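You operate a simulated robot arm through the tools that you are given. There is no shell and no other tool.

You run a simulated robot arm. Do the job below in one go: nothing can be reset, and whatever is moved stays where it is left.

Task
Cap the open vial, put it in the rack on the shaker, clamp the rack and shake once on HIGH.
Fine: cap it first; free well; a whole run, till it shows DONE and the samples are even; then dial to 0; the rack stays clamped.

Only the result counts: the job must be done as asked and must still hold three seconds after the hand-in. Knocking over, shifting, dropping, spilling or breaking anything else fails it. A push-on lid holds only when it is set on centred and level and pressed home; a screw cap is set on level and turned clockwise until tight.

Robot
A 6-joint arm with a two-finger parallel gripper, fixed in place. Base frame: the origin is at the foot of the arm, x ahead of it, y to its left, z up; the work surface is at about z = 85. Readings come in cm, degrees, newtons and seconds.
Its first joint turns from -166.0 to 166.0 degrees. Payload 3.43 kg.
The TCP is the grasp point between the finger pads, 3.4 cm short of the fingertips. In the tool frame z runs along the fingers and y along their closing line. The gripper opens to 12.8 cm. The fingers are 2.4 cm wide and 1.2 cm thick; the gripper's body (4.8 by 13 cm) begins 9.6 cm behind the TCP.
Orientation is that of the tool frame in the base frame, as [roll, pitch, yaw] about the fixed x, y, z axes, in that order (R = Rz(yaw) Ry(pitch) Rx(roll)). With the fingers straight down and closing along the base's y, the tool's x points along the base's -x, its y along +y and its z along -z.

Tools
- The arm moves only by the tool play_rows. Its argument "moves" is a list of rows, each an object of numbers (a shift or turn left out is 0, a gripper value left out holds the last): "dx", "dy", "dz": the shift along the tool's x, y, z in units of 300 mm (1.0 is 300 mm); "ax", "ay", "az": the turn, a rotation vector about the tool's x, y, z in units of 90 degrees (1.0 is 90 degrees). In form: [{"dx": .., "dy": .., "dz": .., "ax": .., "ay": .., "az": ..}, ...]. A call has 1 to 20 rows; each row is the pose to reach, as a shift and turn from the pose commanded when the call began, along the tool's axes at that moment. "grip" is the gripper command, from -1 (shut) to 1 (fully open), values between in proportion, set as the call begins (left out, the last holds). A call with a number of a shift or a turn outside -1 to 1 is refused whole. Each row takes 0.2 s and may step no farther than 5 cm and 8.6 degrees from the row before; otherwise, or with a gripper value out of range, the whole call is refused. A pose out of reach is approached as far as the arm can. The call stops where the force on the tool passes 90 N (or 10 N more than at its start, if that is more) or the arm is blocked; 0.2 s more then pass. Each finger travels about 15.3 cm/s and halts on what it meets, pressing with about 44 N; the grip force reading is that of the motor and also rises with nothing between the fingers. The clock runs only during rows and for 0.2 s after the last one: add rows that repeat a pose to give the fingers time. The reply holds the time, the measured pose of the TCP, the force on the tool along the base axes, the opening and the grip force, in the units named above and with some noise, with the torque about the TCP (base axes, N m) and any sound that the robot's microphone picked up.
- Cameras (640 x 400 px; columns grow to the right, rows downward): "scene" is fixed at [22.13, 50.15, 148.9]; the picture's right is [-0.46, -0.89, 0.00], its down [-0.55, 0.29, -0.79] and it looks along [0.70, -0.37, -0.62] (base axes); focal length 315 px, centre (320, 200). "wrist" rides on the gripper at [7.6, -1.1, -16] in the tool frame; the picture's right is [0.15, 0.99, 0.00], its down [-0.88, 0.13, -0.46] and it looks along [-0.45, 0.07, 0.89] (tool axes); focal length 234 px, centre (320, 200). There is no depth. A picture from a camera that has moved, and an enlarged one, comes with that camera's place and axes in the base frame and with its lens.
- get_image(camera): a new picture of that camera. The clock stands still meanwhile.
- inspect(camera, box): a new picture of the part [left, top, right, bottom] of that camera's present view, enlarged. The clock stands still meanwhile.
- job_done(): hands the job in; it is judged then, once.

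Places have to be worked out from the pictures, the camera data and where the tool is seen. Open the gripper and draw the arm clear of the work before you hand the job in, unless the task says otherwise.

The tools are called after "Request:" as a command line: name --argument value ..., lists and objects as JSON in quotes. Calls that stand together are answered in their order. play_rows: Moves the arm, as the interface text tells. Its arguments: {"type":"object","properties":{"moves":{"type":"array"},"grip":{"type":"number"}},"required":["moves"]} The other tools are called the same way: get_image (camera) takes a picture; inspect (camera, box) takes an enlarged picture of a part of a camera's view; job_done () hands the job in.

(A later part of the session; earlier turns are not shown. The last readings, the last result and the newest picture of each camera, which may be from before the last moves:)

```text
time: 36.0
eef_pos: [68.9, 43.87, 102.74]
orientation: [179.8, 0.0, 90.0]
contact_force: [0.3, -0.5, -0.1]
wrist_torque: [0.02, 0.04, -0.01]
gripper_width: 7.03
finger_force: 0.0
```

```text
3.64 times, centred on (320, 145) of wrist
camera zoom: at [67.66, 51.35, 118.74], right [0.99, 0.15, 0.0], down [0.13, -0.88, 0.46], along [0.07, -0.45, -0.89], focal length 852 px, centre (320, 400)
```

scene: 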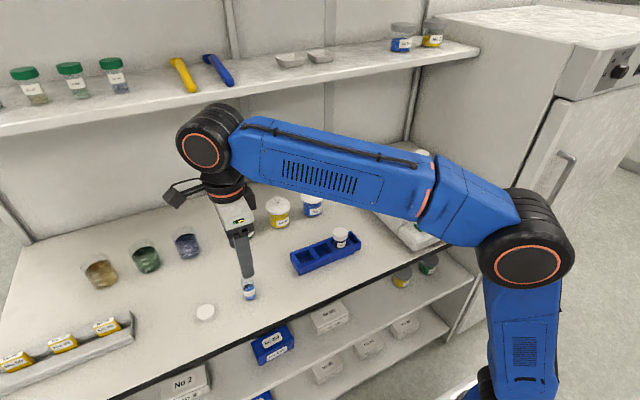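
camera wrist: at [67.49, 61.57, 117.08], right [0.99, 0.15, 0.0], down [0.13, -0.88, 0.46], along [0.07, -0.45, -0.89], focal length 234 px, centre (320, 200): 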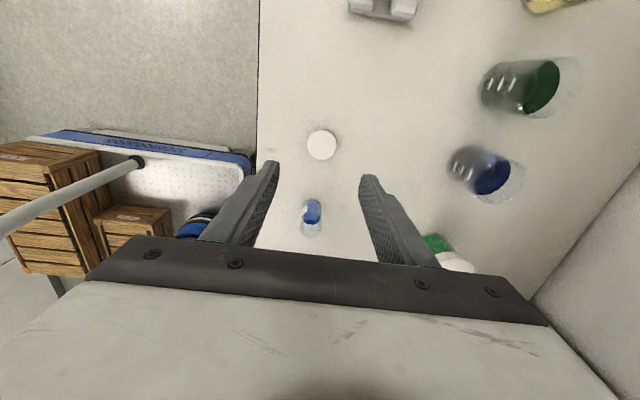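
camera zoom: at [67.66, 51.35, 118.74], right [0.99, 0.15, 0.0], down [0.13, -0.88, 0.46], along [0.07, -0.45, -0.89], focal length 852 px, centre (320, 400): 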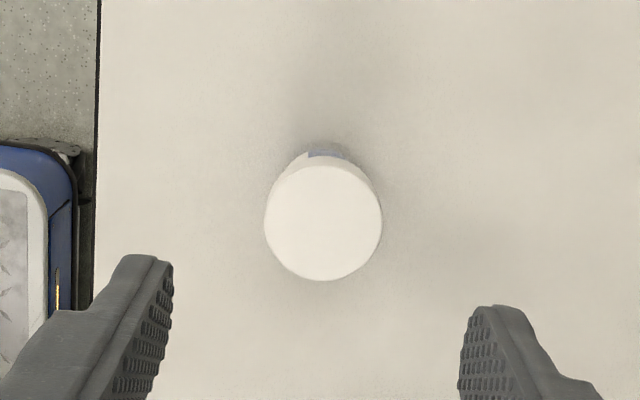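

The lid is on level and centred. Before carrying the vial I go over to the shaker at safe height to study the rack, clamp and panel.

Request:
play_rows --moves '[{"dx": -0.14, "dy": -0.014, "dz": -0.055}, {"dx": -0.28, "dy": -0.028, "dz": -0.11}, {"dx": -0.42, "dy": -0.042, "dz": -0.165}, {"dx": -0.56, "dy": -0.056, "dz": -0.22}, {"dx": -0.7, "dy": -0.07, "dz": -0.275}, {"dx": -0.84, "dy": -0.084, "dz": -0.33}, {"dx": -0.98, "dy": -0.1, "dz": -0.385}, {"dx": -0.98, "dy": -0.1, "dz": -0.385}]' --grip 0.1

Request:
get_image --camera "wrist"

```text
time: 37.8
eef_pos: [65.96, 14.4, 114.51]
orientation: [179.8, -0.1, 90.0]
contact_force: [-0.2, 0.4, -0.8]
wrist_torque: [-0.02, -0.02, 0.0]
gripper_width: 7.05
finger_force: 0.1
```

```text
taken
camera wrist: at [64.76, 22.05, 130.41], right [0.99, 0.15, 0.0], down [0.13, -0.88, 0.46], along [0.07, -0.45, -0.89], focal length 234 px, centre (320, 200)
```

wrist: 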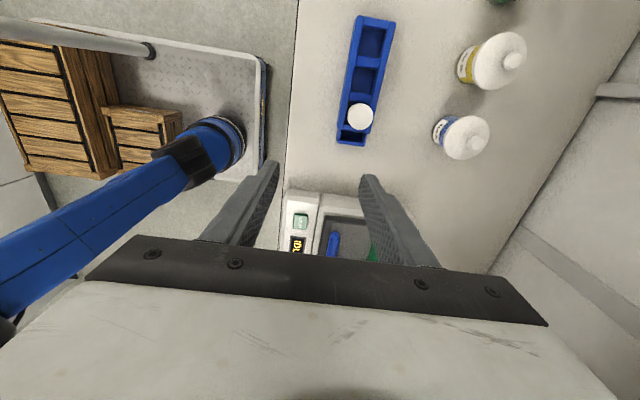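

Clear path so far; I continue to above the shaker.

Request:
play_rows --moves '[{"dx": -0.14, "dz": -0.015}, {"dx": -0.28, "dz": -0.03}, {"dx": -0.42, "dz": -0.045}, {"dx": -0.54, "dz": -0.06}, {"dx": -0.54, "dz": -0.06}]'

Request:
get_image --camera "wrist"

Request:
get_image --camera "scene"

```text
time: 39.0
eef_pos: [65.96, -1.81, 116.14]
orientation: [179.8, 0.1, 89.9]
contact_force: [-0.1, -0.5, 0.0]
wrist_torque: [0.01, 0.01, 0.04]
gripper_width: 7.02
finger_force: 0.0
```

```text
taken
camera wrist: at [64.79, 5.84, 132.25], right [0.99, 0.15, 0.0], down [0.13, -0.88, 0.46], along [0.07, -0.45, -0.89], focal length 234 px, centre (320, 200)
```

wrist: 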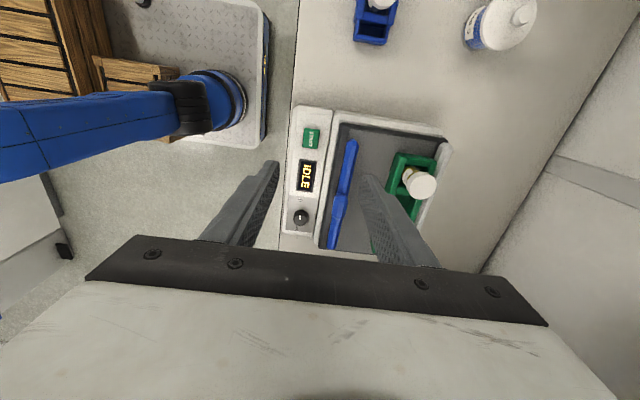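

```text
taken
```

scene: 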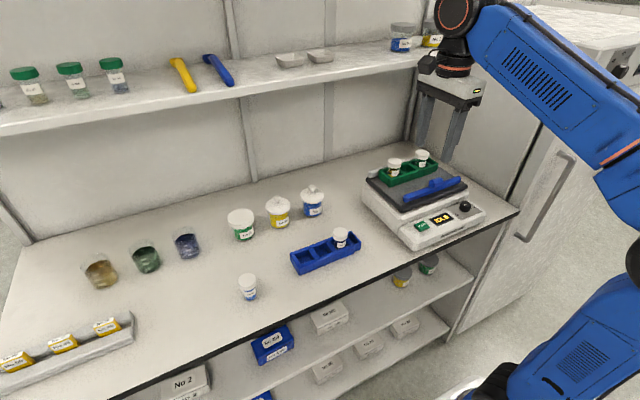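

The shaker is in view. I enlarge panel, clamp and rack.

Request:
inspect --camera "wrist" --box '[270, 95, 350, 245]'

Request:
inspect --camera "wrist" --box '[310, 100, 470, 250]'

Request:
inspect --camera "scene" --box '[360, 145, 500, 245]'

Request:
inspect --camera "scene" --box '[370, 145, 450, 205]'

```text
2.67 times, centred on (310, 170) of wrist
camera zoom: at [64.79, 5.84, 132.25], right [0.99, 0.15, 0.0], down [0.13, -0.88, 0.46], along [0.07, -0.45, -0.89], focal length 624 px, centre (347, 280)
```

zoom: 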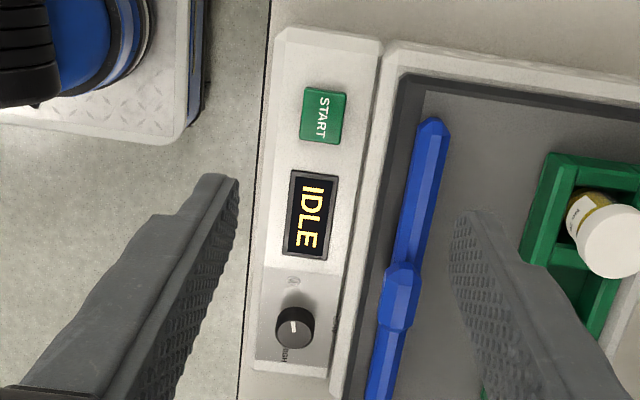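

```text
2.67 times, centred on (390, 175) of wrist
camera zoom: at [64.79, 5.84, 132.25], right [0.99, 0.15, 0.0], down [0.13, -0.88, 0.46], along [0.07, -0.45, -0.89], focal length 624 px, centre (133, 267)
```

zoom: 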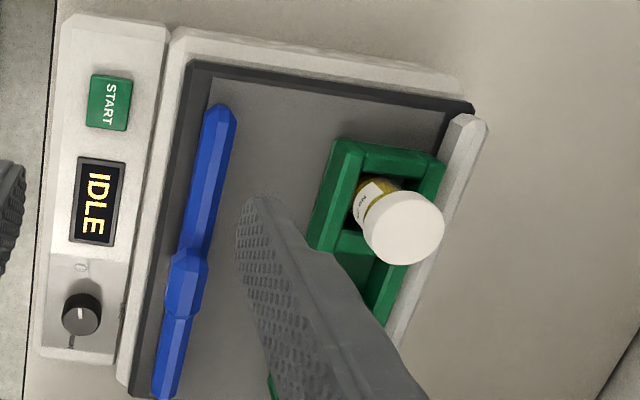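

```text
4.00 times, centred on (430, 195) of scene
camera zoom: at [22.13, 50.15, 148.9], right [-0.46, -0.89, 0.0], down [-0.55, 0.29, -0.79], along [0.7, -0.37, -0.62], focal length 1262 px, centre (-120, 220)
```

zoom: 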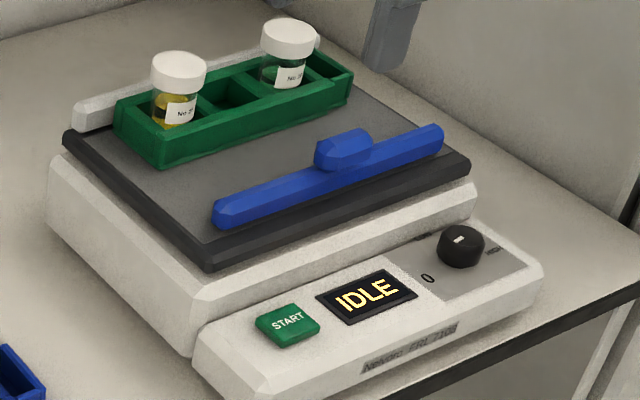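

```text
6.67 times, centred on (410, 175) of scene
camera zoom: at [22.13, 50.15, 148.9], right [-0.46, -0.89, 0.0], down [-0.55, 0.29, -0.79], along [0.7, -0.37, -0.62], focal length 2103 px, centre (-280, 367)
```

zoom: 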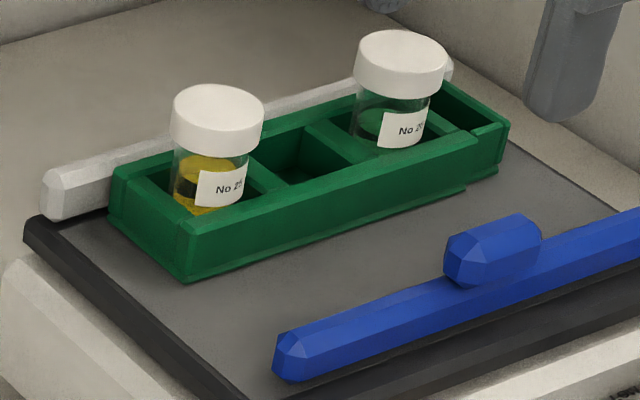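

I want to know where the upper shelf's front edge is before moving further in, and see the rack better, so I enlarge those parts of the scene view.

Request:
inspect --camera "scene" --box '[0, 30, 320, 230]'

Request:
inspect --camera "scene" --box '[300, 0, 560, 170]'

```text
2.00 times, centred on (160, 130) of scene
camera zoom: at [22.13, 50.15, 148.9], right [-0.46, -0.89, 0.0], down [-0.55, 0.29, -0.79], along [0.7, -0.37, -0.62], focal length 631 px, centre (640, 340)
```

zoom: 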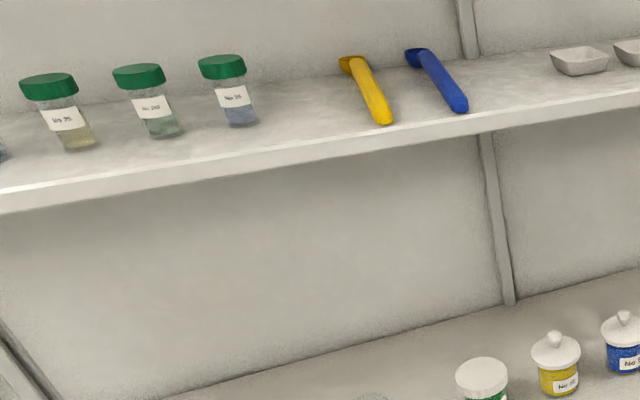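

```text
2.35 times, centred on (430, 85) of scene
camera zoom: at [22.13, 50.15, 148.9], right [-0.46, -0.89, 0.0], down [-0.55, 0.29, -0.79], along [0.7, -0.37, -0.62], focal length 742 px, centre (61, 471)
```

zoom: 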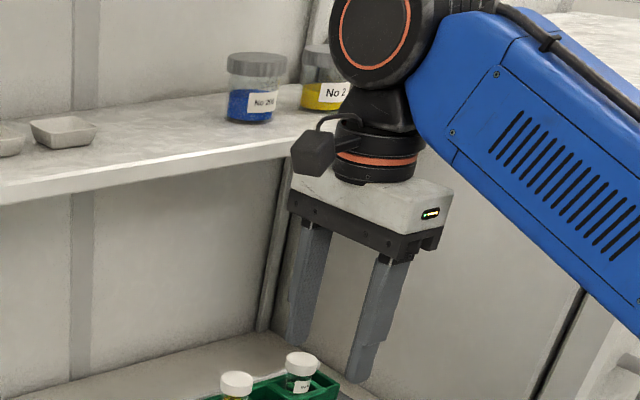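

The shelf front edge is at x≈90, z≈125; the rack is at x≈81 with its free middle well near (81, -10). I close the fingers and move a bit closer to see the rack well and the clamp unobstructed.

Request:
play_rows --moves '[{"dx": -0.05, "dy": 0.09, "dz": 0.04}, {"dx": -0.1, "dy": 0.18, "dz": 0.08}, {"dx": -0.133, "dy": 0.267, "dz": 0.12}, {"dx": -0.133, "dy": 0.267, "dz": 0.12}]' --grip -1

Request:
get_image --camera "wrist"

Request:
get_image --camera "scene"

```text
time: 40.0
eef_pos: [74.11, -5.78, 112.57]
orientation: [179.7, 0.0, 90.0]
contact_force: [-0.7, 0.3, -0.1]
wrist_torque: [0.01, 0.02, 0.01]
gripper_width: 0.0
finger_force: 32.8
```

```text
taken
camera wrist: at [72.83, 1.9, 128.5], right [0.99, 0.15, 0.0], down [0.13, -0.88, 0.46], along [0.07, -0.45, -0.89], focal length 234 px, centre (320, 200)
```

wrist: 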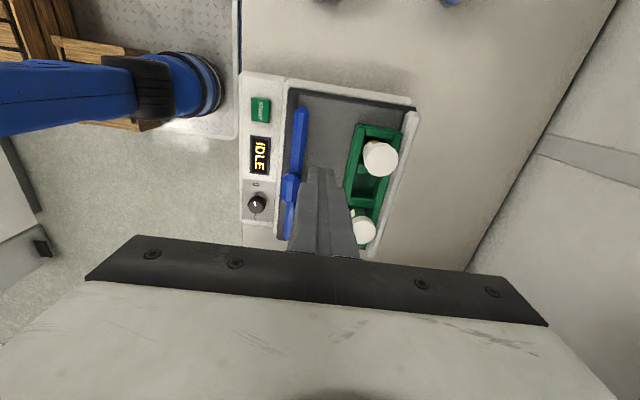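

```text
taken
```

scene: 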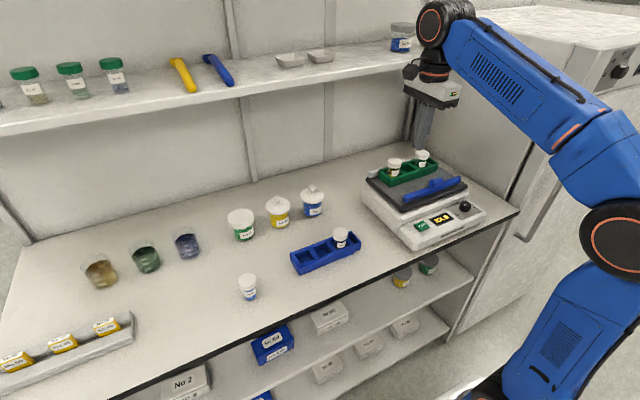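

Good view. I enlarge the rack, the clamp and the dial.

Request:
inspect --camera "wrist" --box '[330, 100, 430, 260]'

Request:
inspect --camera "wrist" --box '[270, 80, 350, 250]'

Request:
inspect --camera "wrist" --box '[235, 165, 285, 225]'

Request:
inspect --camera "scene" --box '[440, 190, 500, 230]'

```text
2.50 times, centred on (380, 180) of wrist
camera zoom: at [72.83, 1.9, 128.5], right [0.99, 0.15, 0.0], down [0.13, -0.88, 0.46], along [0.07, -0.45, -0.89], focal length 585 px, centre (170, 250)
```

zoom: 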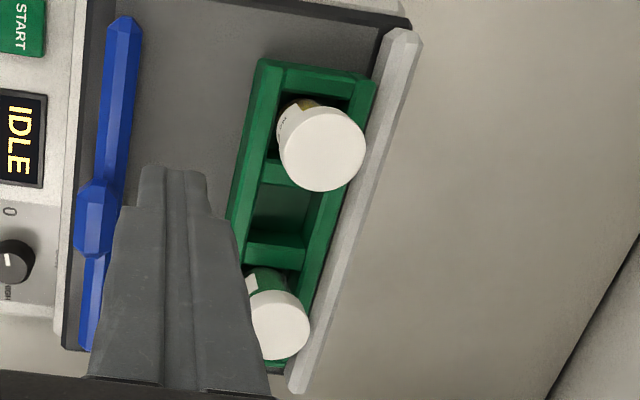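

```text
2.35 times, centred on (310, 165) of wrist
camera zoom: at [72.83, 1.9, 128.5], right [0.99, 0.15, 0.0], down [0.13, -0.88, 0.46], along [0.07, -0.45, -0.89], focal length 551 px, centre (344, 282)
```

zoom: 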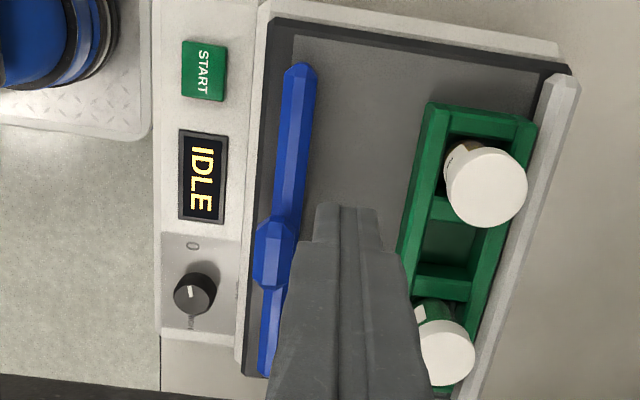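

```text
6.67 times, centred on (260, 195) of wrist
camera zoom: at [72.83, 1.9, 128.5], right [0.99, 0.15, 0.0], down [0.13, -0.88, 0.46], along [0.07, -0.45, -0.89], focal length 1561 px, centre (720, 233)
```

zoom: 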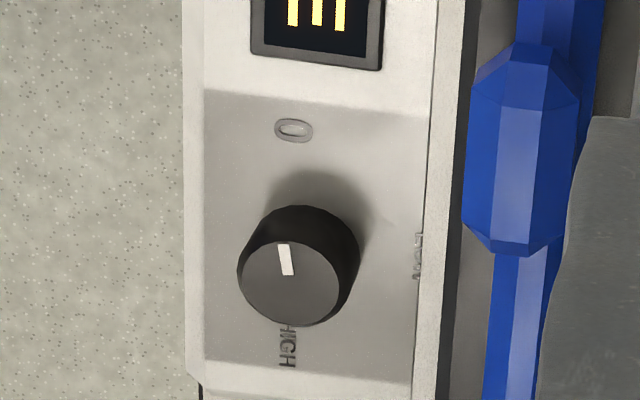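

```text
10.00 times, centred on (470, 210) of scene
camera zoom: at [22.13, 50.15, 148.9], right [-0.46, -0.89, 0.0], down [-0.55, 0.29, -0.79], along [0.7, -0.37, -0.62], focal length 3154 px, centre (-1180, 100)
```

zoom: 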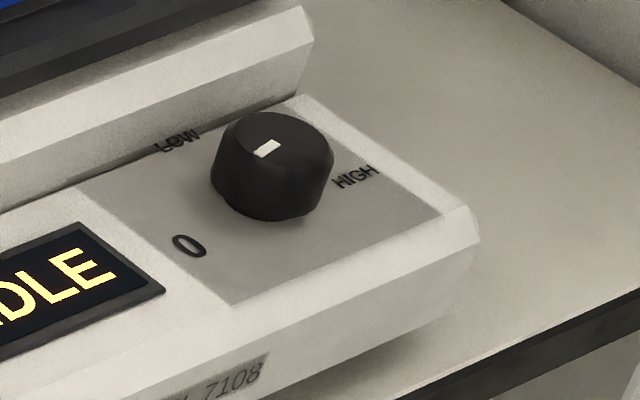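

The pointer is at 0, LOW is at +x and HIGH at −y (180° clockwise). I enlarge the middle well to fix its centre precisely.

Request:
inspect --camera "wrist" --box '[335, 115, 415, 215]'

Request:
inspect --camera "scene" --box '[370, 150, 440, 195]'

```text
4.00 times, centred on (375, 165) of wrist
camera zoom: at [72.83, 1.9, 128.5], right [0.99, 0.15, 0.0], down [0.13, -0.88, 0.46], along [0.07, -0.45, -0.89], focal length 937 px, centre (100, 340)
```

zoom: 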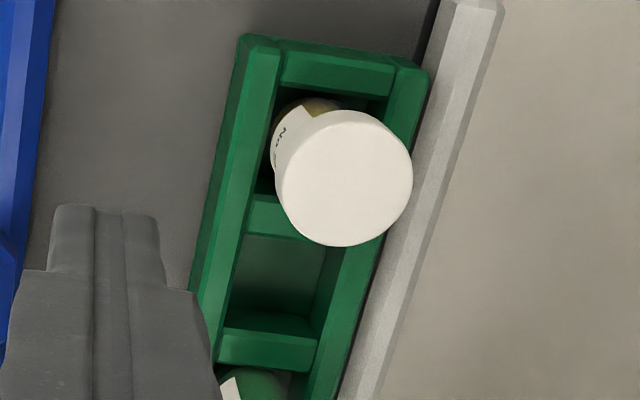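

```text
8.89 times, centred on (405, 172) of scene
camera zoom: at [22.13, 50.15, 148.9], right [-0.46, -0.89, 0.0], down [-0.55, 0.29, -0.79], along [0.7, -0.37, -0.62], focal length 2804 px, centre (-436, 444)
```

zoom: 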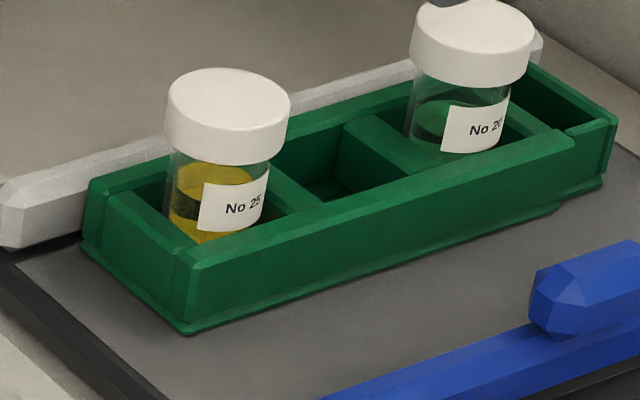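

The free well centre is at about (81.2, −10.3) with the rack top near z≈98.5. I go back to fetch the capped vial.

Request:
play_rows --moves '[{"dx": 0.135, "dy": -0.05, "dz": -0.013}, {"dx": 0.27, "dy": -0.1, "dz": -0.026}, {"dx": 0.405, "dy": -0.15, "dz": -0.04}, {"dx": 0.54, "dy": -0.2, "dz": -0.053}, {"dx": 0.673, "dy": -0.247, "dz": -0.067}, {"dx": 0.673, "dy": -0.247, "dz": -0.067}]' --grip 0.1

Request:
play_rows --moves '[{"dx": 0.14, "dy": 0.011, "dz": 0.055}, {"dx": 0.28, "dy": 0.022, "dz": 0.11}, {"dx": 0.42, "dy": 0.033, "dz": 0.165}, {"dx": 0.56, "dy": 0.044, "dz": 0.22}, {"dx": 0.7, "dy": 0.055, "dz": 0.275}, {"dx": 0.84, "dy": 0.066, "dz": 0.33}, {"dx": 0.977, "dy": 0.077, "dz": 0.385}, {"dx": 0.977, "dy": 0.077, "dz": 0.385}]'

Request:
get_image --camera "wrist"

Request:
inspect --camera "wrist" --box '[260, 90, 380, 200]'

```text
time: 41.4
eef_pos: [66.22, 14.38, 114.68]
orientation: [179.8, 0.0, 90.0]
contact_force: [-1.1, 0.2, 0.3]
wrist_torque: [0.0, 0.04, 0.02]
gripper_width: 7.04
finger_force: 0.1
```

```text
time: 43.2
eef_pos: [68.65, 43.79, 102.88]
orientation: [179.8, 0.0, 90.0]
contact_force: [0.3, 0.0, 0.2]
wrist_torque: [-0.01, -0.01, 0.01]
gripper_width: 7.01
finger_force: 0.1
```

```text
taken
camera wrist: at [67.46, 51.38, 118.96], right [0.99, 0.15, 0.0], down [0.13, -0.88, 0.46], along [0.07, -0.45, -0.89], focal length 234 px, centre (320, 200)
```

wrist: 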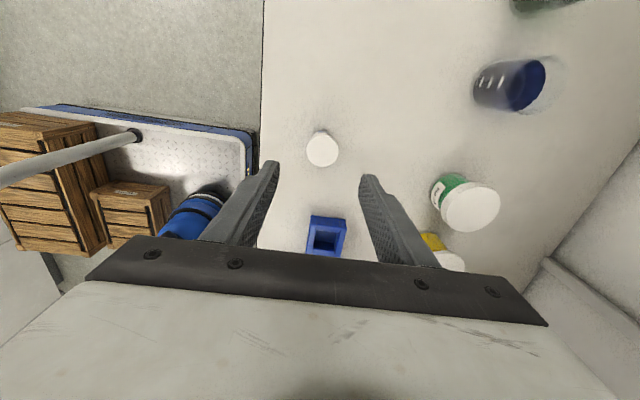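

```text
3.64 times, centred on (320, 145) of wrist
camera zoom: at [67.46, 51.38, 118.96], right [0.99, 0.15, 0.0], down [0.13, -0.88, 0.46], along [0.07, -0.45, -0.89], focal length 852 px, centre (320, 400)
```

zoom: 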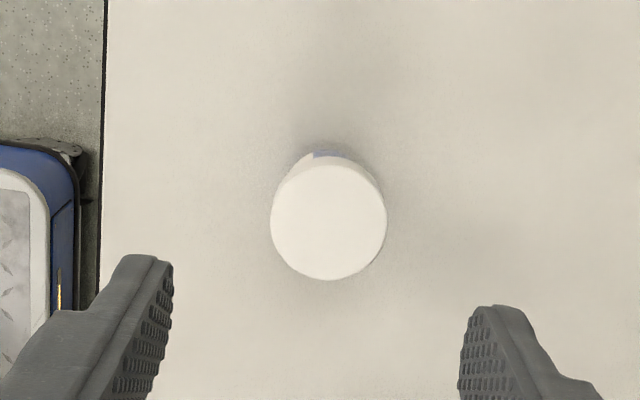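

The vial stands where I left it. I realign +2 mm in x, descend to the same grip height and grip the cap.

Request:
play_rows --moves '[{"dy": 0.0067, "dz": 0.1}, {"dy": 0.0067, "dz": 0.2}, {"dy": 0.0067, "dz": 0.27}, {"dy": 0.0067, "dz": 0.313}, {"dy": 0.0067, "dz": 0.313}]'

Request:
play_rows --moves '[{"dz": 0}, {"dz": 0}, {"dz": 0}]' --grip -0.38

Request:
play_rows --moves '[{"dz": 0}, {"dz": 0}, {"dz": 0}]' --grip -1

Request:
inspect --camera "scene" --box '[205, 240, 295, 310]'

Request:
inspect --camera "wrist" --box '[240, 100, 400, 250]'

```text
time: 44.4
eef_pos: [69.07, 43.68, 93.55]
orientation: [179.8, 0.1, 90.0]
contact_force: [0.3, -0.1, 0.9]
wrist_torque: [-0.02, 0.01, 0.02]
gripper_width: 7.05
finger_force: 0.0
```

```text
time: 45.2
eef_pos: [68.98, 43.63, 93.62]
orientation: [179.8, 0.0, 90.1]
contact_force: [0.4, 0.0, 0.4]
wrist_torque: [-0.02, 0.01, -0.01]
gripper_width: 3.97
finger_force: 0.1
```

```text
time: 46.0
eef_pos: [69.05, 43.73, 93.54]
orientation: [179.8, 0.0, 90.0]
contact_force: [0.1, -0.1, 0.6]
wrist_torque: [-0.01, -0.03, 0.0]
gripper_width: 3.35
finger_force: 44.0
```

```text
5.71 times, centred on (250, 275) of scene
camera zoom: at [22.13, 50.15, 148.9], right [-0.46, -0.89, 0.0], down [-0.55, 0.29, -0.79], along [0.7, -0.37, -0.62], focal length 1802 px, centre (720, -229)
```

zoom: 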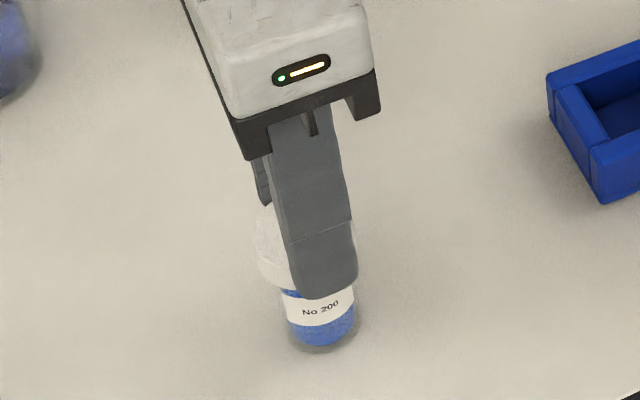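

```text
2.67 times, centred on (320, 175) of wrist
camera zoom: at [67.84, 51.24, 109.58], right [0.99, 0.15, 0.0], down [0.13, -0.88, 0.46], along [0.07, -0.45, -0.89], focal length 624 px, centre (320, 267)
```

zoom: 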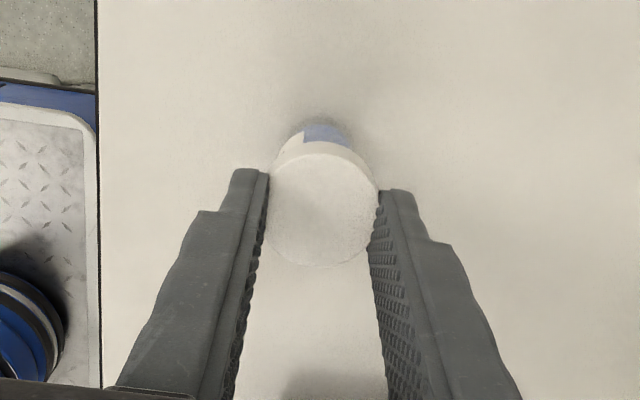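

Cap is gripped. I lift the vial 4 cm and check it comes along.

Request:
play_rows --moves '[{"dz": -0.03}, {"dz": -0.08}, {"dz": -0.13}, {"dz": -0.13}]'

Request:
inspect --camera "scene" --box '[195, 220, 305, 310]'

```text
time: 47.0
eef_pos: [69.09, 43.78, 97.56]
orientation: [179.7, 0.0, 90.0]
contact_force: [-0.1, -0.4, 0.2]
wrist_torque: [-0.01, -0.01, -0.01]
gripper_width: 3.38
finger_force: 44.1
```

```text
4.44 times, centred on (250, 265) of scene
camera zoom: at [22.13, 50.15, 148.9], right [-0.46, -0.89, 0.0], down [-0.55, 0.29, -0.79], along [0.7, -0.37, -0.62], focal length 1402 px, centre (631, -89)
```

zoom: 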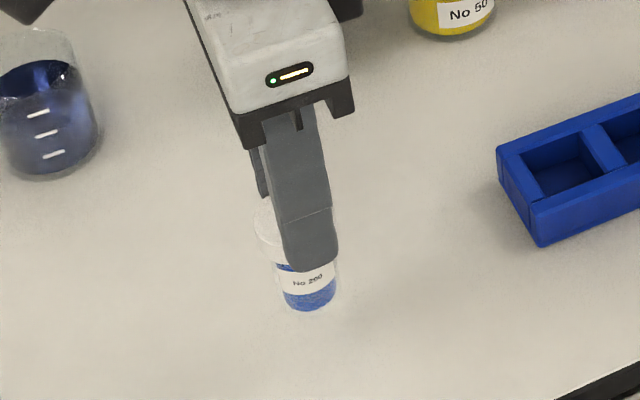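

The vial is held securely. I rise further and carry it toward the shaker at safe height.

Request:
play_rows --moves '[{"dz": -0.14}, {"dz": -0.27}, {"dx": -0.15, "dy": -0.013, "dz": -0.31}, {"dx": -0.3, "dy": -0.025, "dz": -0.35}, {"dx": -0.45, "dy": -0.04, "dz": -0.39}, {"dx": -0.6, "dy": -0.05, "dz": -0.43}, {"dx": -0.75, "dy": -0.065, "dz": -0.47}, {"dx": -0.9, "dy": -0.08, "dz": -0.51}, {"dx": -0.98, "dy": -0.083, "dz": -0.513}, {"dx": -0.98, "dy": -0.083, "dz": -0.513}]'

Request:
get_image --camera "scene"

```text
time: 49.2
eef_pos: [66.54, 14.24, 112.74]
orientation: [179.8, 0.0, 90.0]
contact_force: [1.0, 0.1, 0.4]
wrist_torque: [0.0, -0.05, 0.02]
gripper_width: 3.38
finger_force: 44.1
```

```text
taken
```

scene: 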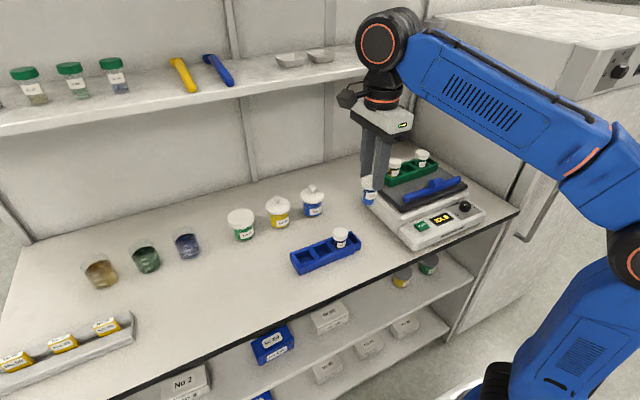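

All good. I continue to a spot in front of the rack, aligned with the free well (x≈70, y≈−10.3).

Request:
play_rows --moves '[{"dx": -0.14, "dy": 0.02, "dz": 0.003}, {"dx": -0.28, "dy": 0.04, "dz": 0.006}, {"dx": -0.42, "dy": 0.06, "dz": 0.01}, {"dx": -0.56, "dy": 0.08, "dz": 0.013}, {"dx": -0.7, "dy": 0.1, "dz": 0.016}, {"dx": -0.82, "dy": 0.115, "dz": 0.02}, {"dx": -0.82, "dy": 0.115, "dz": 0.02}]'

Request:
get_image --camera "wrist"

Request:
get_image --camera "scene"

```text
time: 50.8
eef_pos: [69.88, -10.31, 112.25]
orientation: [179.7, 0.0, 90.0]
contact_force: [-0.2, 0.3, -0.3]
wrist_torque: [0.0, 0.0, 0.02]
gripper_width: 3.34
finger_force: 43.6
```

```text
taken
camera wrist: at [68.69, -2.77, 128.23], right [0.99, 0.15, 0.0], down [0.13, -0.88, 0.46], along [0.07, -0.45, -0.89], focal length 234 px, centre (320, 200)
```

wrist: 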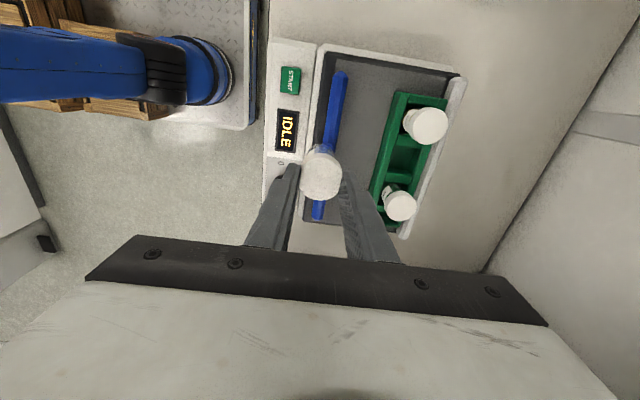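

```text
taken
```

scene: 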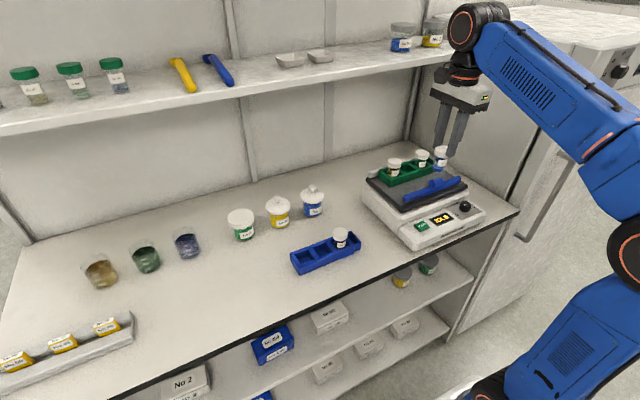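

From here the rack is unobstructed; I enlarge it to measure all three wells again.

Request:
inspect --camera "wrist" --box '[360, 80, 480, 240]'

Request:
inspect --camera "wrist" --box '[370, 120, 440, 190]'

Request:
inspect --camera "scene" --box '[370, 140, 470, 200]'

```text
2.50 times, centred on (420, 160) of wrist
camera zoom: at [68.69, -2.77, 128.23], right [0.99, 0.15, 0.0], down [0.13, -0.88, 0.46], along [0.07, -0.45, -0.89], focal length 585 px, centre (70, 300)
```

zoom: 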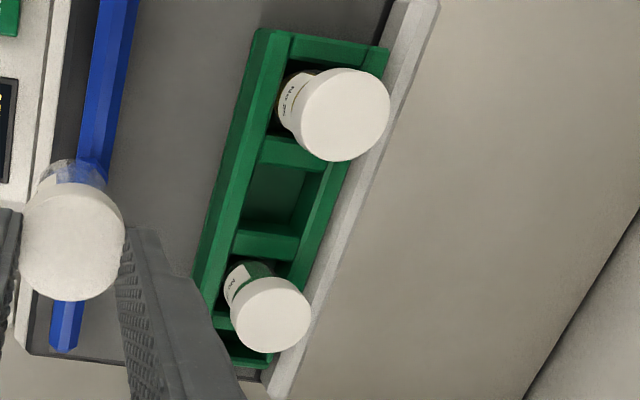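

```text
5.71 times, centred on (405, 155) of wrist
camera zoom: at [68.69, -2.77, 128.23], right [0.99, 0.15, 0.0], down [0.13, -0.88, 0.46], along [0.07, -0.45, -0.89], focal length 1338 px, centre (-166, 457)
```

zoom: 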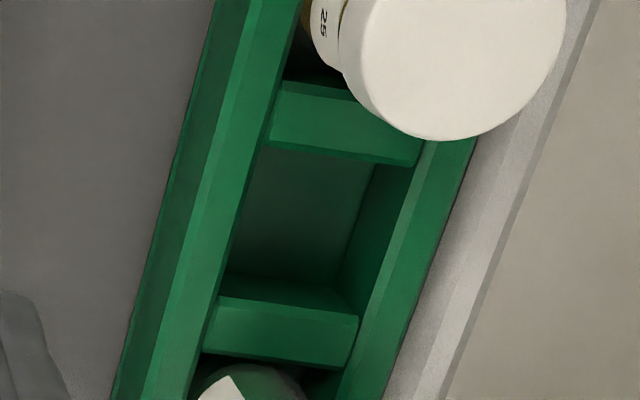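

```text
6.40 times, centred on (420, 170) of scene
camera zoom: at [22.13, 50.15, 148.9], right [-0.46, -0.89, 0.0], down [-0.55, 0.29, -0.79], along [0.7, -0.37, -0.62], focal length 2019 px, centre (-320, 392)
```

zoom: 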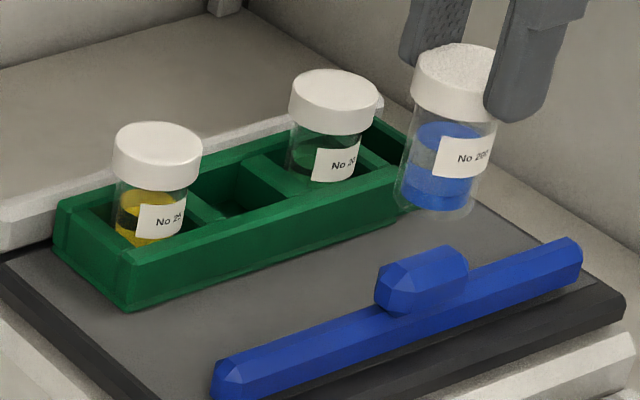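

Combining views, the middle well centre is near (81.5, −10.7), rack top z≈97.5. I move in to x≈77 while lowering slightly, then check clearance to the shelf.

Request:
play_rows --moves '[{"dx": -0.005, "dy": 0.08, "dz": 0.03}, {"dx": -0.01, "dy": 0.16, "dz": 0.07}, {"dx": -0.015, "dy": 0.24, "dz": 0.12}, {"dx": -0.015, "dy": 0.24, "dz": 0.12}]'

Request:
get_image --camera "scene"

Request:
inspect --camera "scene" --box '[370, 0, 530, 110]'

Request:
get_image --camera "wrist"

```text
time: 51.8
eef_pos: [77.27, -10.87, 108.58]
orientation: [179.7, 0.0, 90.0]
contact_force: [0.2, 0.1, -0.3]
wrist_torque: [0.0, -0.02, -0.02]
gripper_width: 3.39
finger_force: 44.0
```

```text
taken
```

scene: 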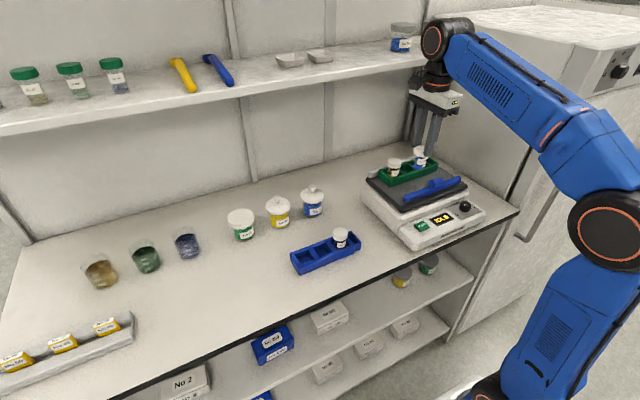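

```text
3.64 times, centred on (450, 55) of scene
camera zoom: at [22.13, 50.15, 148.9], right [-0.46, -0.89, 0.0], down [-0.55, 0.29, -0.79], along [0.7, -0.37, -0.62], focal length 1147 px, centre (-153, 727)
```

zoom: 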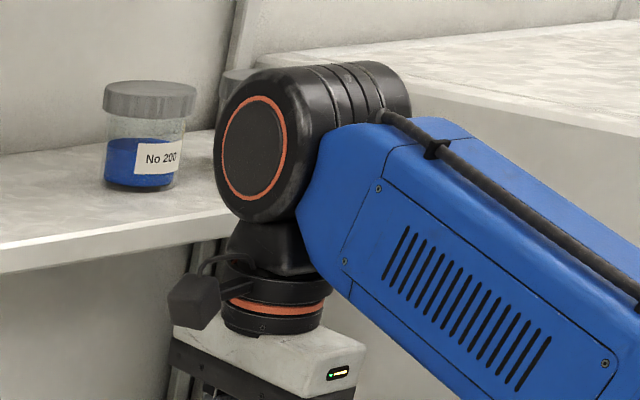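

```text
taken
camera wrist: at [76.01, -3.15, 124.66], right [0.99, 0.15, 0.0], down [0.13, -0.88, 0.46], along [0.07, -0.45, -0.89], focal length 234 px, centre (320, 200)
```

wrist: 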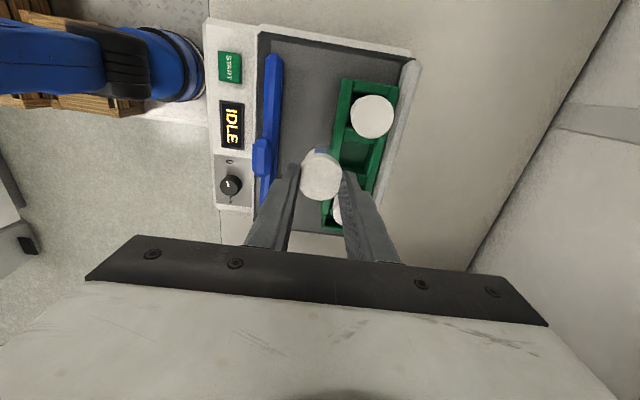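

Clearance to the shelf (front edge x≈89) is fine. I move the vial straight in over the free well at the same height.

Request:
play_rows --moves '[{"dy": 0.05}, {"dy": 0.1}, {"dy": 0.145}, {"dy": 0.145}]'

Request:
inspect --camera "wrist" --box '[230, 70, 400, 250]'

Request:
inspect --camera "scene" --box '[370, 130, 470, 200]'

```text
time: 52.8
eef_pos: [81.6, -10.91, 108.8]
orientation: [179.7, 0.0, 90.0]
contact_force: [0.5, -0.8, -0.6]
wrist_torque: [-0.01, -0.04, -0.02]
gripper_width: 3.37
finger_force: 43.8
```

```text
2.22 times, centred on (315, 160) of wrist
camera zoom: at [80.38, -3.33, 124.82], right [0.99, 0.15, 0.0], down [0.13, -0.88, 0.46], along [0.07, -0.45, -0.89], focal length 520 px, centre (331, 289)
```

zoom: 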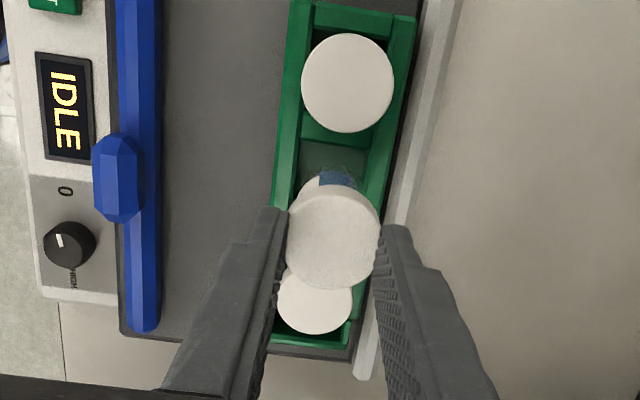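

```text
5.71 times, centred on (420, 165) of scene
camera zoom: at [22.13, 50.15, 148.9], right [-0.46, -0.89, 0.0], down [-0.55, 0.29, -0.79], along [0.7, -0.37, -0.62], focal length 1802 px, centre (-251, 400)
```

zoom: 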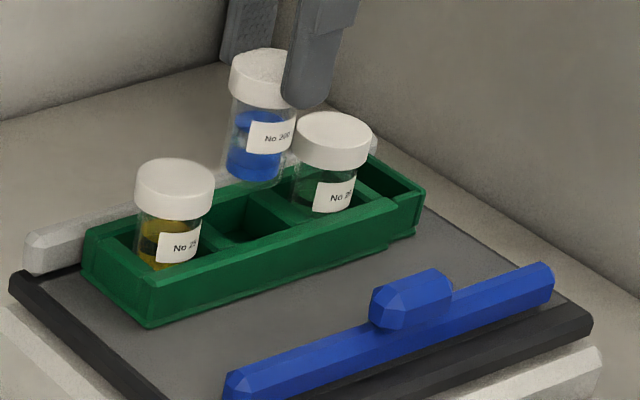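

By both views the vial is within ~2 mm of the line midway between its neighbours. I correct (−0.13, −0.17) cm and lower to just above the rack top to compare with the well edges.

Request:
play_rows --moves '[{"dx": -0.003, "dy": -0.0022, "dz": 0.02}, {"dx": -0.0057, "dy": -0.0043, "dz": 0.04}, {"dx": -0.0057, "dy": -0.0043, "dz": 0.06}, {"dx": -0.0057, "dy": -0.0043, "dz": 0.06}]'

Request:
inspect --camera "wrist" --box '[270, 80, 370, 240]'

Request:
inspect --camera "scene" --box '[375, 140, 445, 190]'

```text
time: 53.8
eef_pos: [81.42, -10.91, 106.98]
orientation: [179.8, 0.0, 90.1]
contact_force: [0.6, 0.5, -0.4]
wrist_torque: [-0.02, -0.03, -0.03]
gripper_width: 3.35
finger_force: 44.0
```

```text
2.50 times, centred on (320, 160) of wrist
camera zoom: at [80.28, -3.38, 122.91], right [0.99, 0.15, 0.0], down [0.13, -0.88, 0.46], along [0.07, -0.45, -0.89], focal length 585 px, centre (320, 300)
```

zoom: 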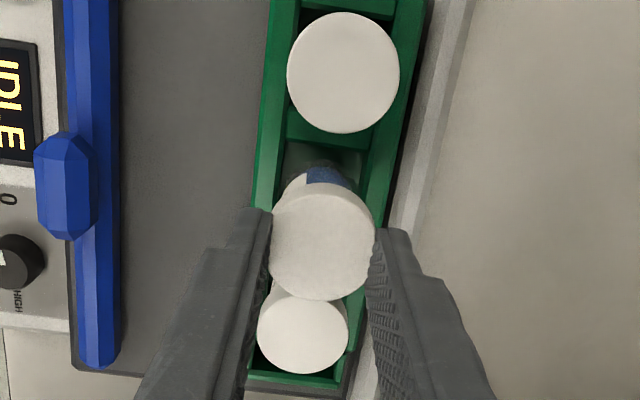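

```text
8.00 times, centred on (410, 165) of scene
camera zoom: at [22.13, 50.15, 148.9], right [-0.46, -0.89, 0.0], down [-0.55, 0.29, -0.79], along [0.7, -0.37, -0.62], focal length 2523 px, centre (-400, 480)
```

zoom: 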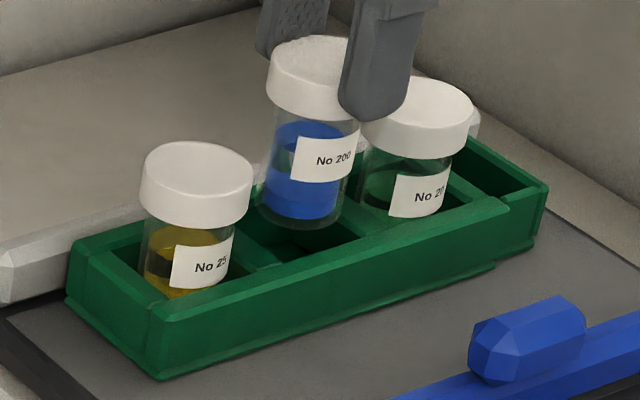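

Both views now agree within ~1–1.5 mm. I apply −0.1 cm in y and lower in small steps, watching the force.

Request:
play_rows --moves '[{"dx": -0.0035, "dz": 0.008}, {"dx": -0.0035, "dz": 0.016}, {"dx": -0.0035, "dz": 0.024}, {"dx": -0.0035, "dz": 0.03}, {"dx": -0.0035, "dz": 0.03}]'

Request:
inspect --camera "scene" --box '[385, 150, 435, 190]'

Request:
inspect --camera "wrist" --box '[295, 120, 355, 180]'

```text
time: 55.0
eef_pos: [81.51, -10.93, 106.14]
orientation: [179.9, 0.1, 89.8]
contact_force: [-0.1, 0.0, -0.5]
wrist_torque: [-0.03, -0.02, 0.01]
gripper_width: 3.36
finger_force: 43.6
```

```text
10.00 times, centred on (410, 170) of scene
camera zoom: at [22.13, 50.15, 148.9], right [-0.46, -0.89, 0.0], down [-0.55, 0.29, -0.79], along [0.7, -0.37, -0.62], focal length 3154 px, centre (-580, 500)
```

zoom: 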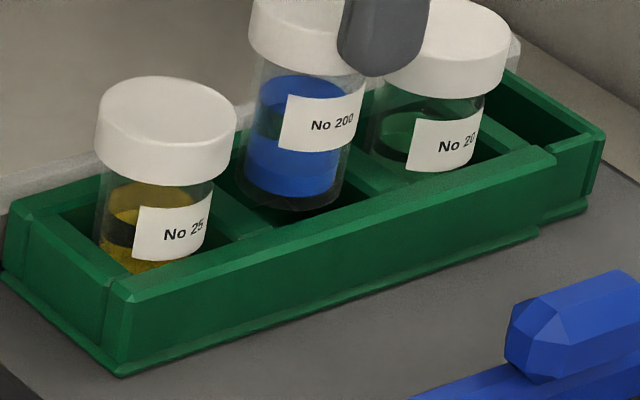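

```text
6.67 times, centred on (325, 150) of wrist
camera zoom: at [80.32, -3.42, 122.07], right [0.99, 0.15, 0.0], down [0.13, -0.88, 0.46], along [0.07, -0.45, -0.89], focal length 1561 px, centre (287, 533)
```

zoom: 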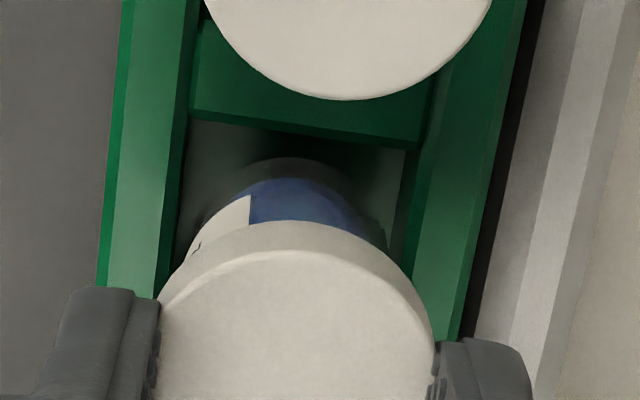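

The vial looks centred along y; it's about 1 mm too far in +x by the wrist view. I shift x by −0.08 cm and lower further in small steps.

Request:
play_rows --moves '[{"dy": -0.0027, "dz": 0.004}, {"dy": -0.0027, "dz": 0.008}, {"dy": -0.0027, "dz": 0.012}, {"dy": -0.0027, "dz": 0.016}, {"dy": -0.0027, "dz": 0.016}]'

Request:
inspect --camera "scene" --box '[385, 150, 435, 190]'

Request:
inspect --camera "wrist" --box '[295, 120, 355, 180]'

```text
time: 56.2
eef_pos: [81.35, -11.0, 105.57]
orientation: [179.7, -0.1, 90.1]
contact_force: [0.7, 0.9, -0.3]
wrist_torque: [0.02, 0.02, 0.03]
gripper_width: 3.4
finger_force: 43.9
```

```text
10.00 times, centred on (410, 170) of scene
camera zoom: at [22.13, 50.15, 148.9], right [-0.46, -0.89, 0.0], down [-0.55, 0.29, -0.79], along [0.7, -0.37, -0.62], focal length 3154 px, centre (-580, 500)
```

zoom: 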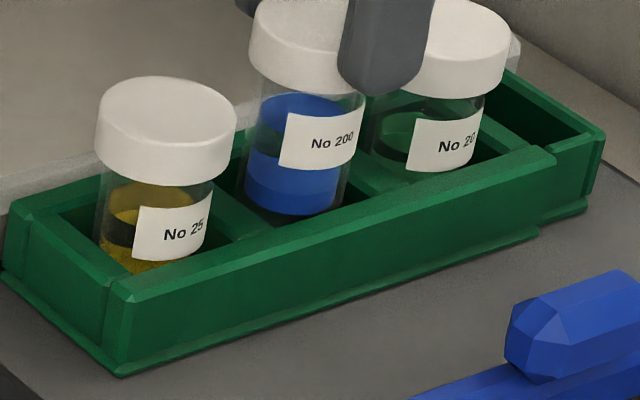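

```text
6.67 times, centred on (325, 150) of wrist
camera zoom: at [80.13, -3.4, 121.55], right [0.99, 0.15, 0.0], down [0.13, -0.88, 0.46], along [0.07, -0.45, -0.89], focal length 1561 px, centre (287, 533)
```

zoom: 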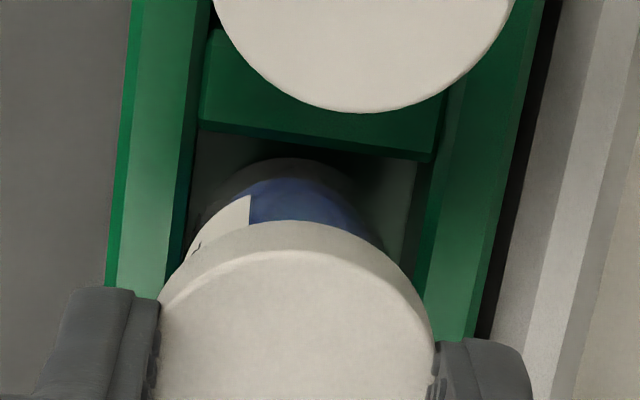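

The vial bottom is now at about rack-top level with no contact. I re-centre x by +0.07 cm and continue down.

Request:
play_rows --moves '[{"dy": 0.0025, "dz": 0.006}, {"dy": 0.0025, "dz": 0.012}, {"dy": 0.0025, "dz": 0.018}, {"dy": 0.0025, "dz": 0.024}, {"dy": 0.0025, "dz": 0.024}]'

Request:
inspect --camera "scene" --box '[385, 150, 435, 190]'

Request:
inspect --camera "wrist" --box '[295, 120, 355, 180]'

```text
time: 57.4
eef_pos: [81.29, -11.04, 104.92]
orientation: [179.8, 0.1, 90.0]
contact_force: [-0.2, 0.2, -1.1]
wrist_torque: [-0.02, -0.02, 0.0]
gripper_width: 3.38
finger_force: 43.9
```

```text
10.00 times, centred on (410, 170) of scene
camera zoom: at [22.13, 50.15, 148.9], right [-0.46, -0.89, 0.0], down [-0.55, 0.29, -0.79], along [0.7, -0.37, -0.62], focal length 3154 px, centre (-580, 500)
```

zoom: 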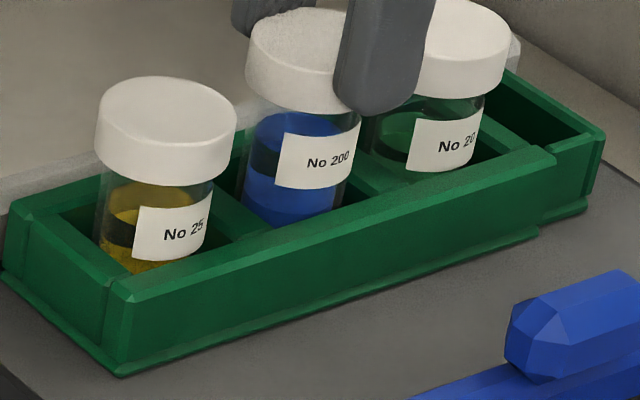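

```text
6.67 times, centred on (325, 150) of wrist
camera zoom: at [80.2, -3.45, 120.84], right [0.99, 0.15, 0.0], down [0.13, -0.88, 0.46], along [0.07, -0.45, -0.89], focal length 1561 px, centre (287, 533)
```

zoom: 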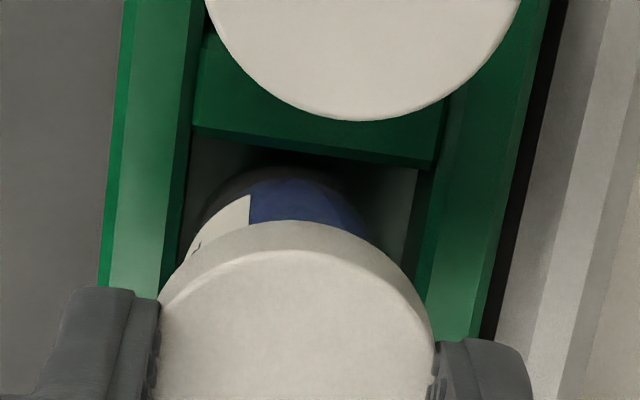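

It is sliding into the well freely. I continue down toward the seat (TCP ≈ 103.9).

Request:
play_rows --moves '[{"dz": 0.006}, {"dz": 0.012}, {"dz": 0.018}, {"dz": 0.022}, {"dz": 0.022}]'

Request:
play_rows --moves '[{"dz": 0.004}, {"dz": 0.008}, {"dz": 0.012}, {"dz": 0.012}]'

Request:
inspect --camera "scene" --box '[385, 150, 435, 190]'

```text
time: 58.6
eef_pos: [81.46, -11.0, 104.14]
orientation: [179.9, 0.0, 90.0]
contact_force: [-0.4, -0.3, 0.2]
wrist_torque: [0.01, 0.01, -0.01]
gripper_width: 3.38
finger_force: 43.8
```

```text
time: 59.6
eef_pos: [81.51, -11.04, 103.8]
orientation: [179.8, 0.0, 90.0]
contact_force: [0.2, -0.3, 5.6]
wrist_torque: [0.02, -0.05, 0.03]
gripper_width: 3.37
finger_force: 43.5
```

```text
10.00 times, centred on (410, 170) of scene
camera zoom: at [22.13, 50.15, 148.9], right [-0.46, -0.89, 0.0], down [-0.55, 0.29, -0.79], along [0.7, -0.37, -0.62], focal length 3154 px, centre (-580, 500)
```

zoom: 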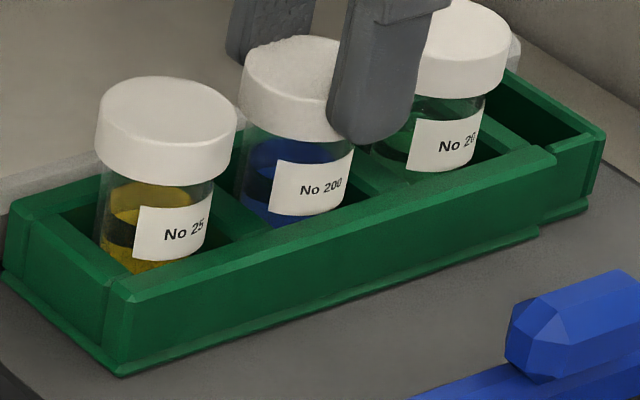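

5.6 N of upward force at the predicted height: the vial rests on the well floor. I open the fingers moderately and rise straight up.

Request:
play_rows --moves '[{"dz": 0}, {"dz": 0}, {"dz": 0}, {"dz": -0.04}, {"dz": -0.1}, {"dz": -0.16}, {"dz": -0.16}]' --grip -0.1

Request:
inspect --camera "scene" --box '[375, 140, 445, 190]'

Request:
inspect --camera "wrist" --box '[230, 60, 410, 250]'

```text
time: 61.2
eef_pos: [81.41, -10.98, 108.58]
orientation: [179.9, 0.0, 90.0]
contact_force: [-0.7, 0.0, -0.9]
wrist_torque: [0.0, 0.0, -0.01]
gripper_width: 5.77
finger_force: 0.1
```

```text
8.00 times, centred on (410, 165) of scene
camera zoom: at [22.13, 50.15, 148.9], right [-0.46, -0.89, 0.0], down [-0.55, 0.29, -0.79], along [0.7, -0.37, -0.62], focal length 2523 px, centre (-400, 480)
```

zoom: 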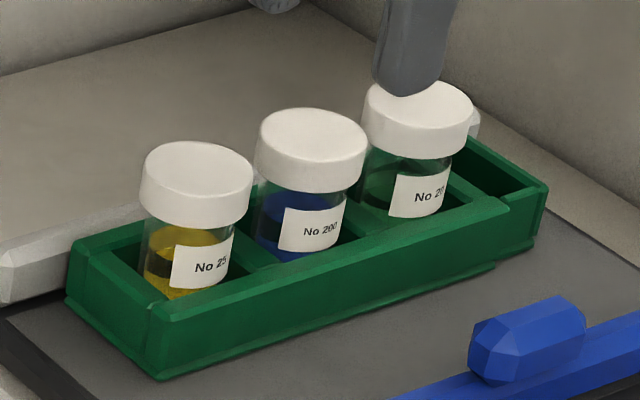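

```text
2.11 times, centred on (320, 155) of wrist
camera zoom: at [80.19, -3.41, 124.55], right [0.99, 0.15, 0.0], down [0.13, -0.88, 0.46], along [0.07, -0.45, -0.89], focal length 493 px, centre (320, 295)
```

zoom: 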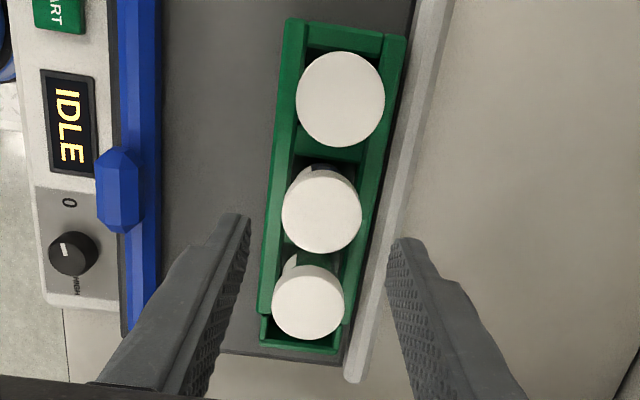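

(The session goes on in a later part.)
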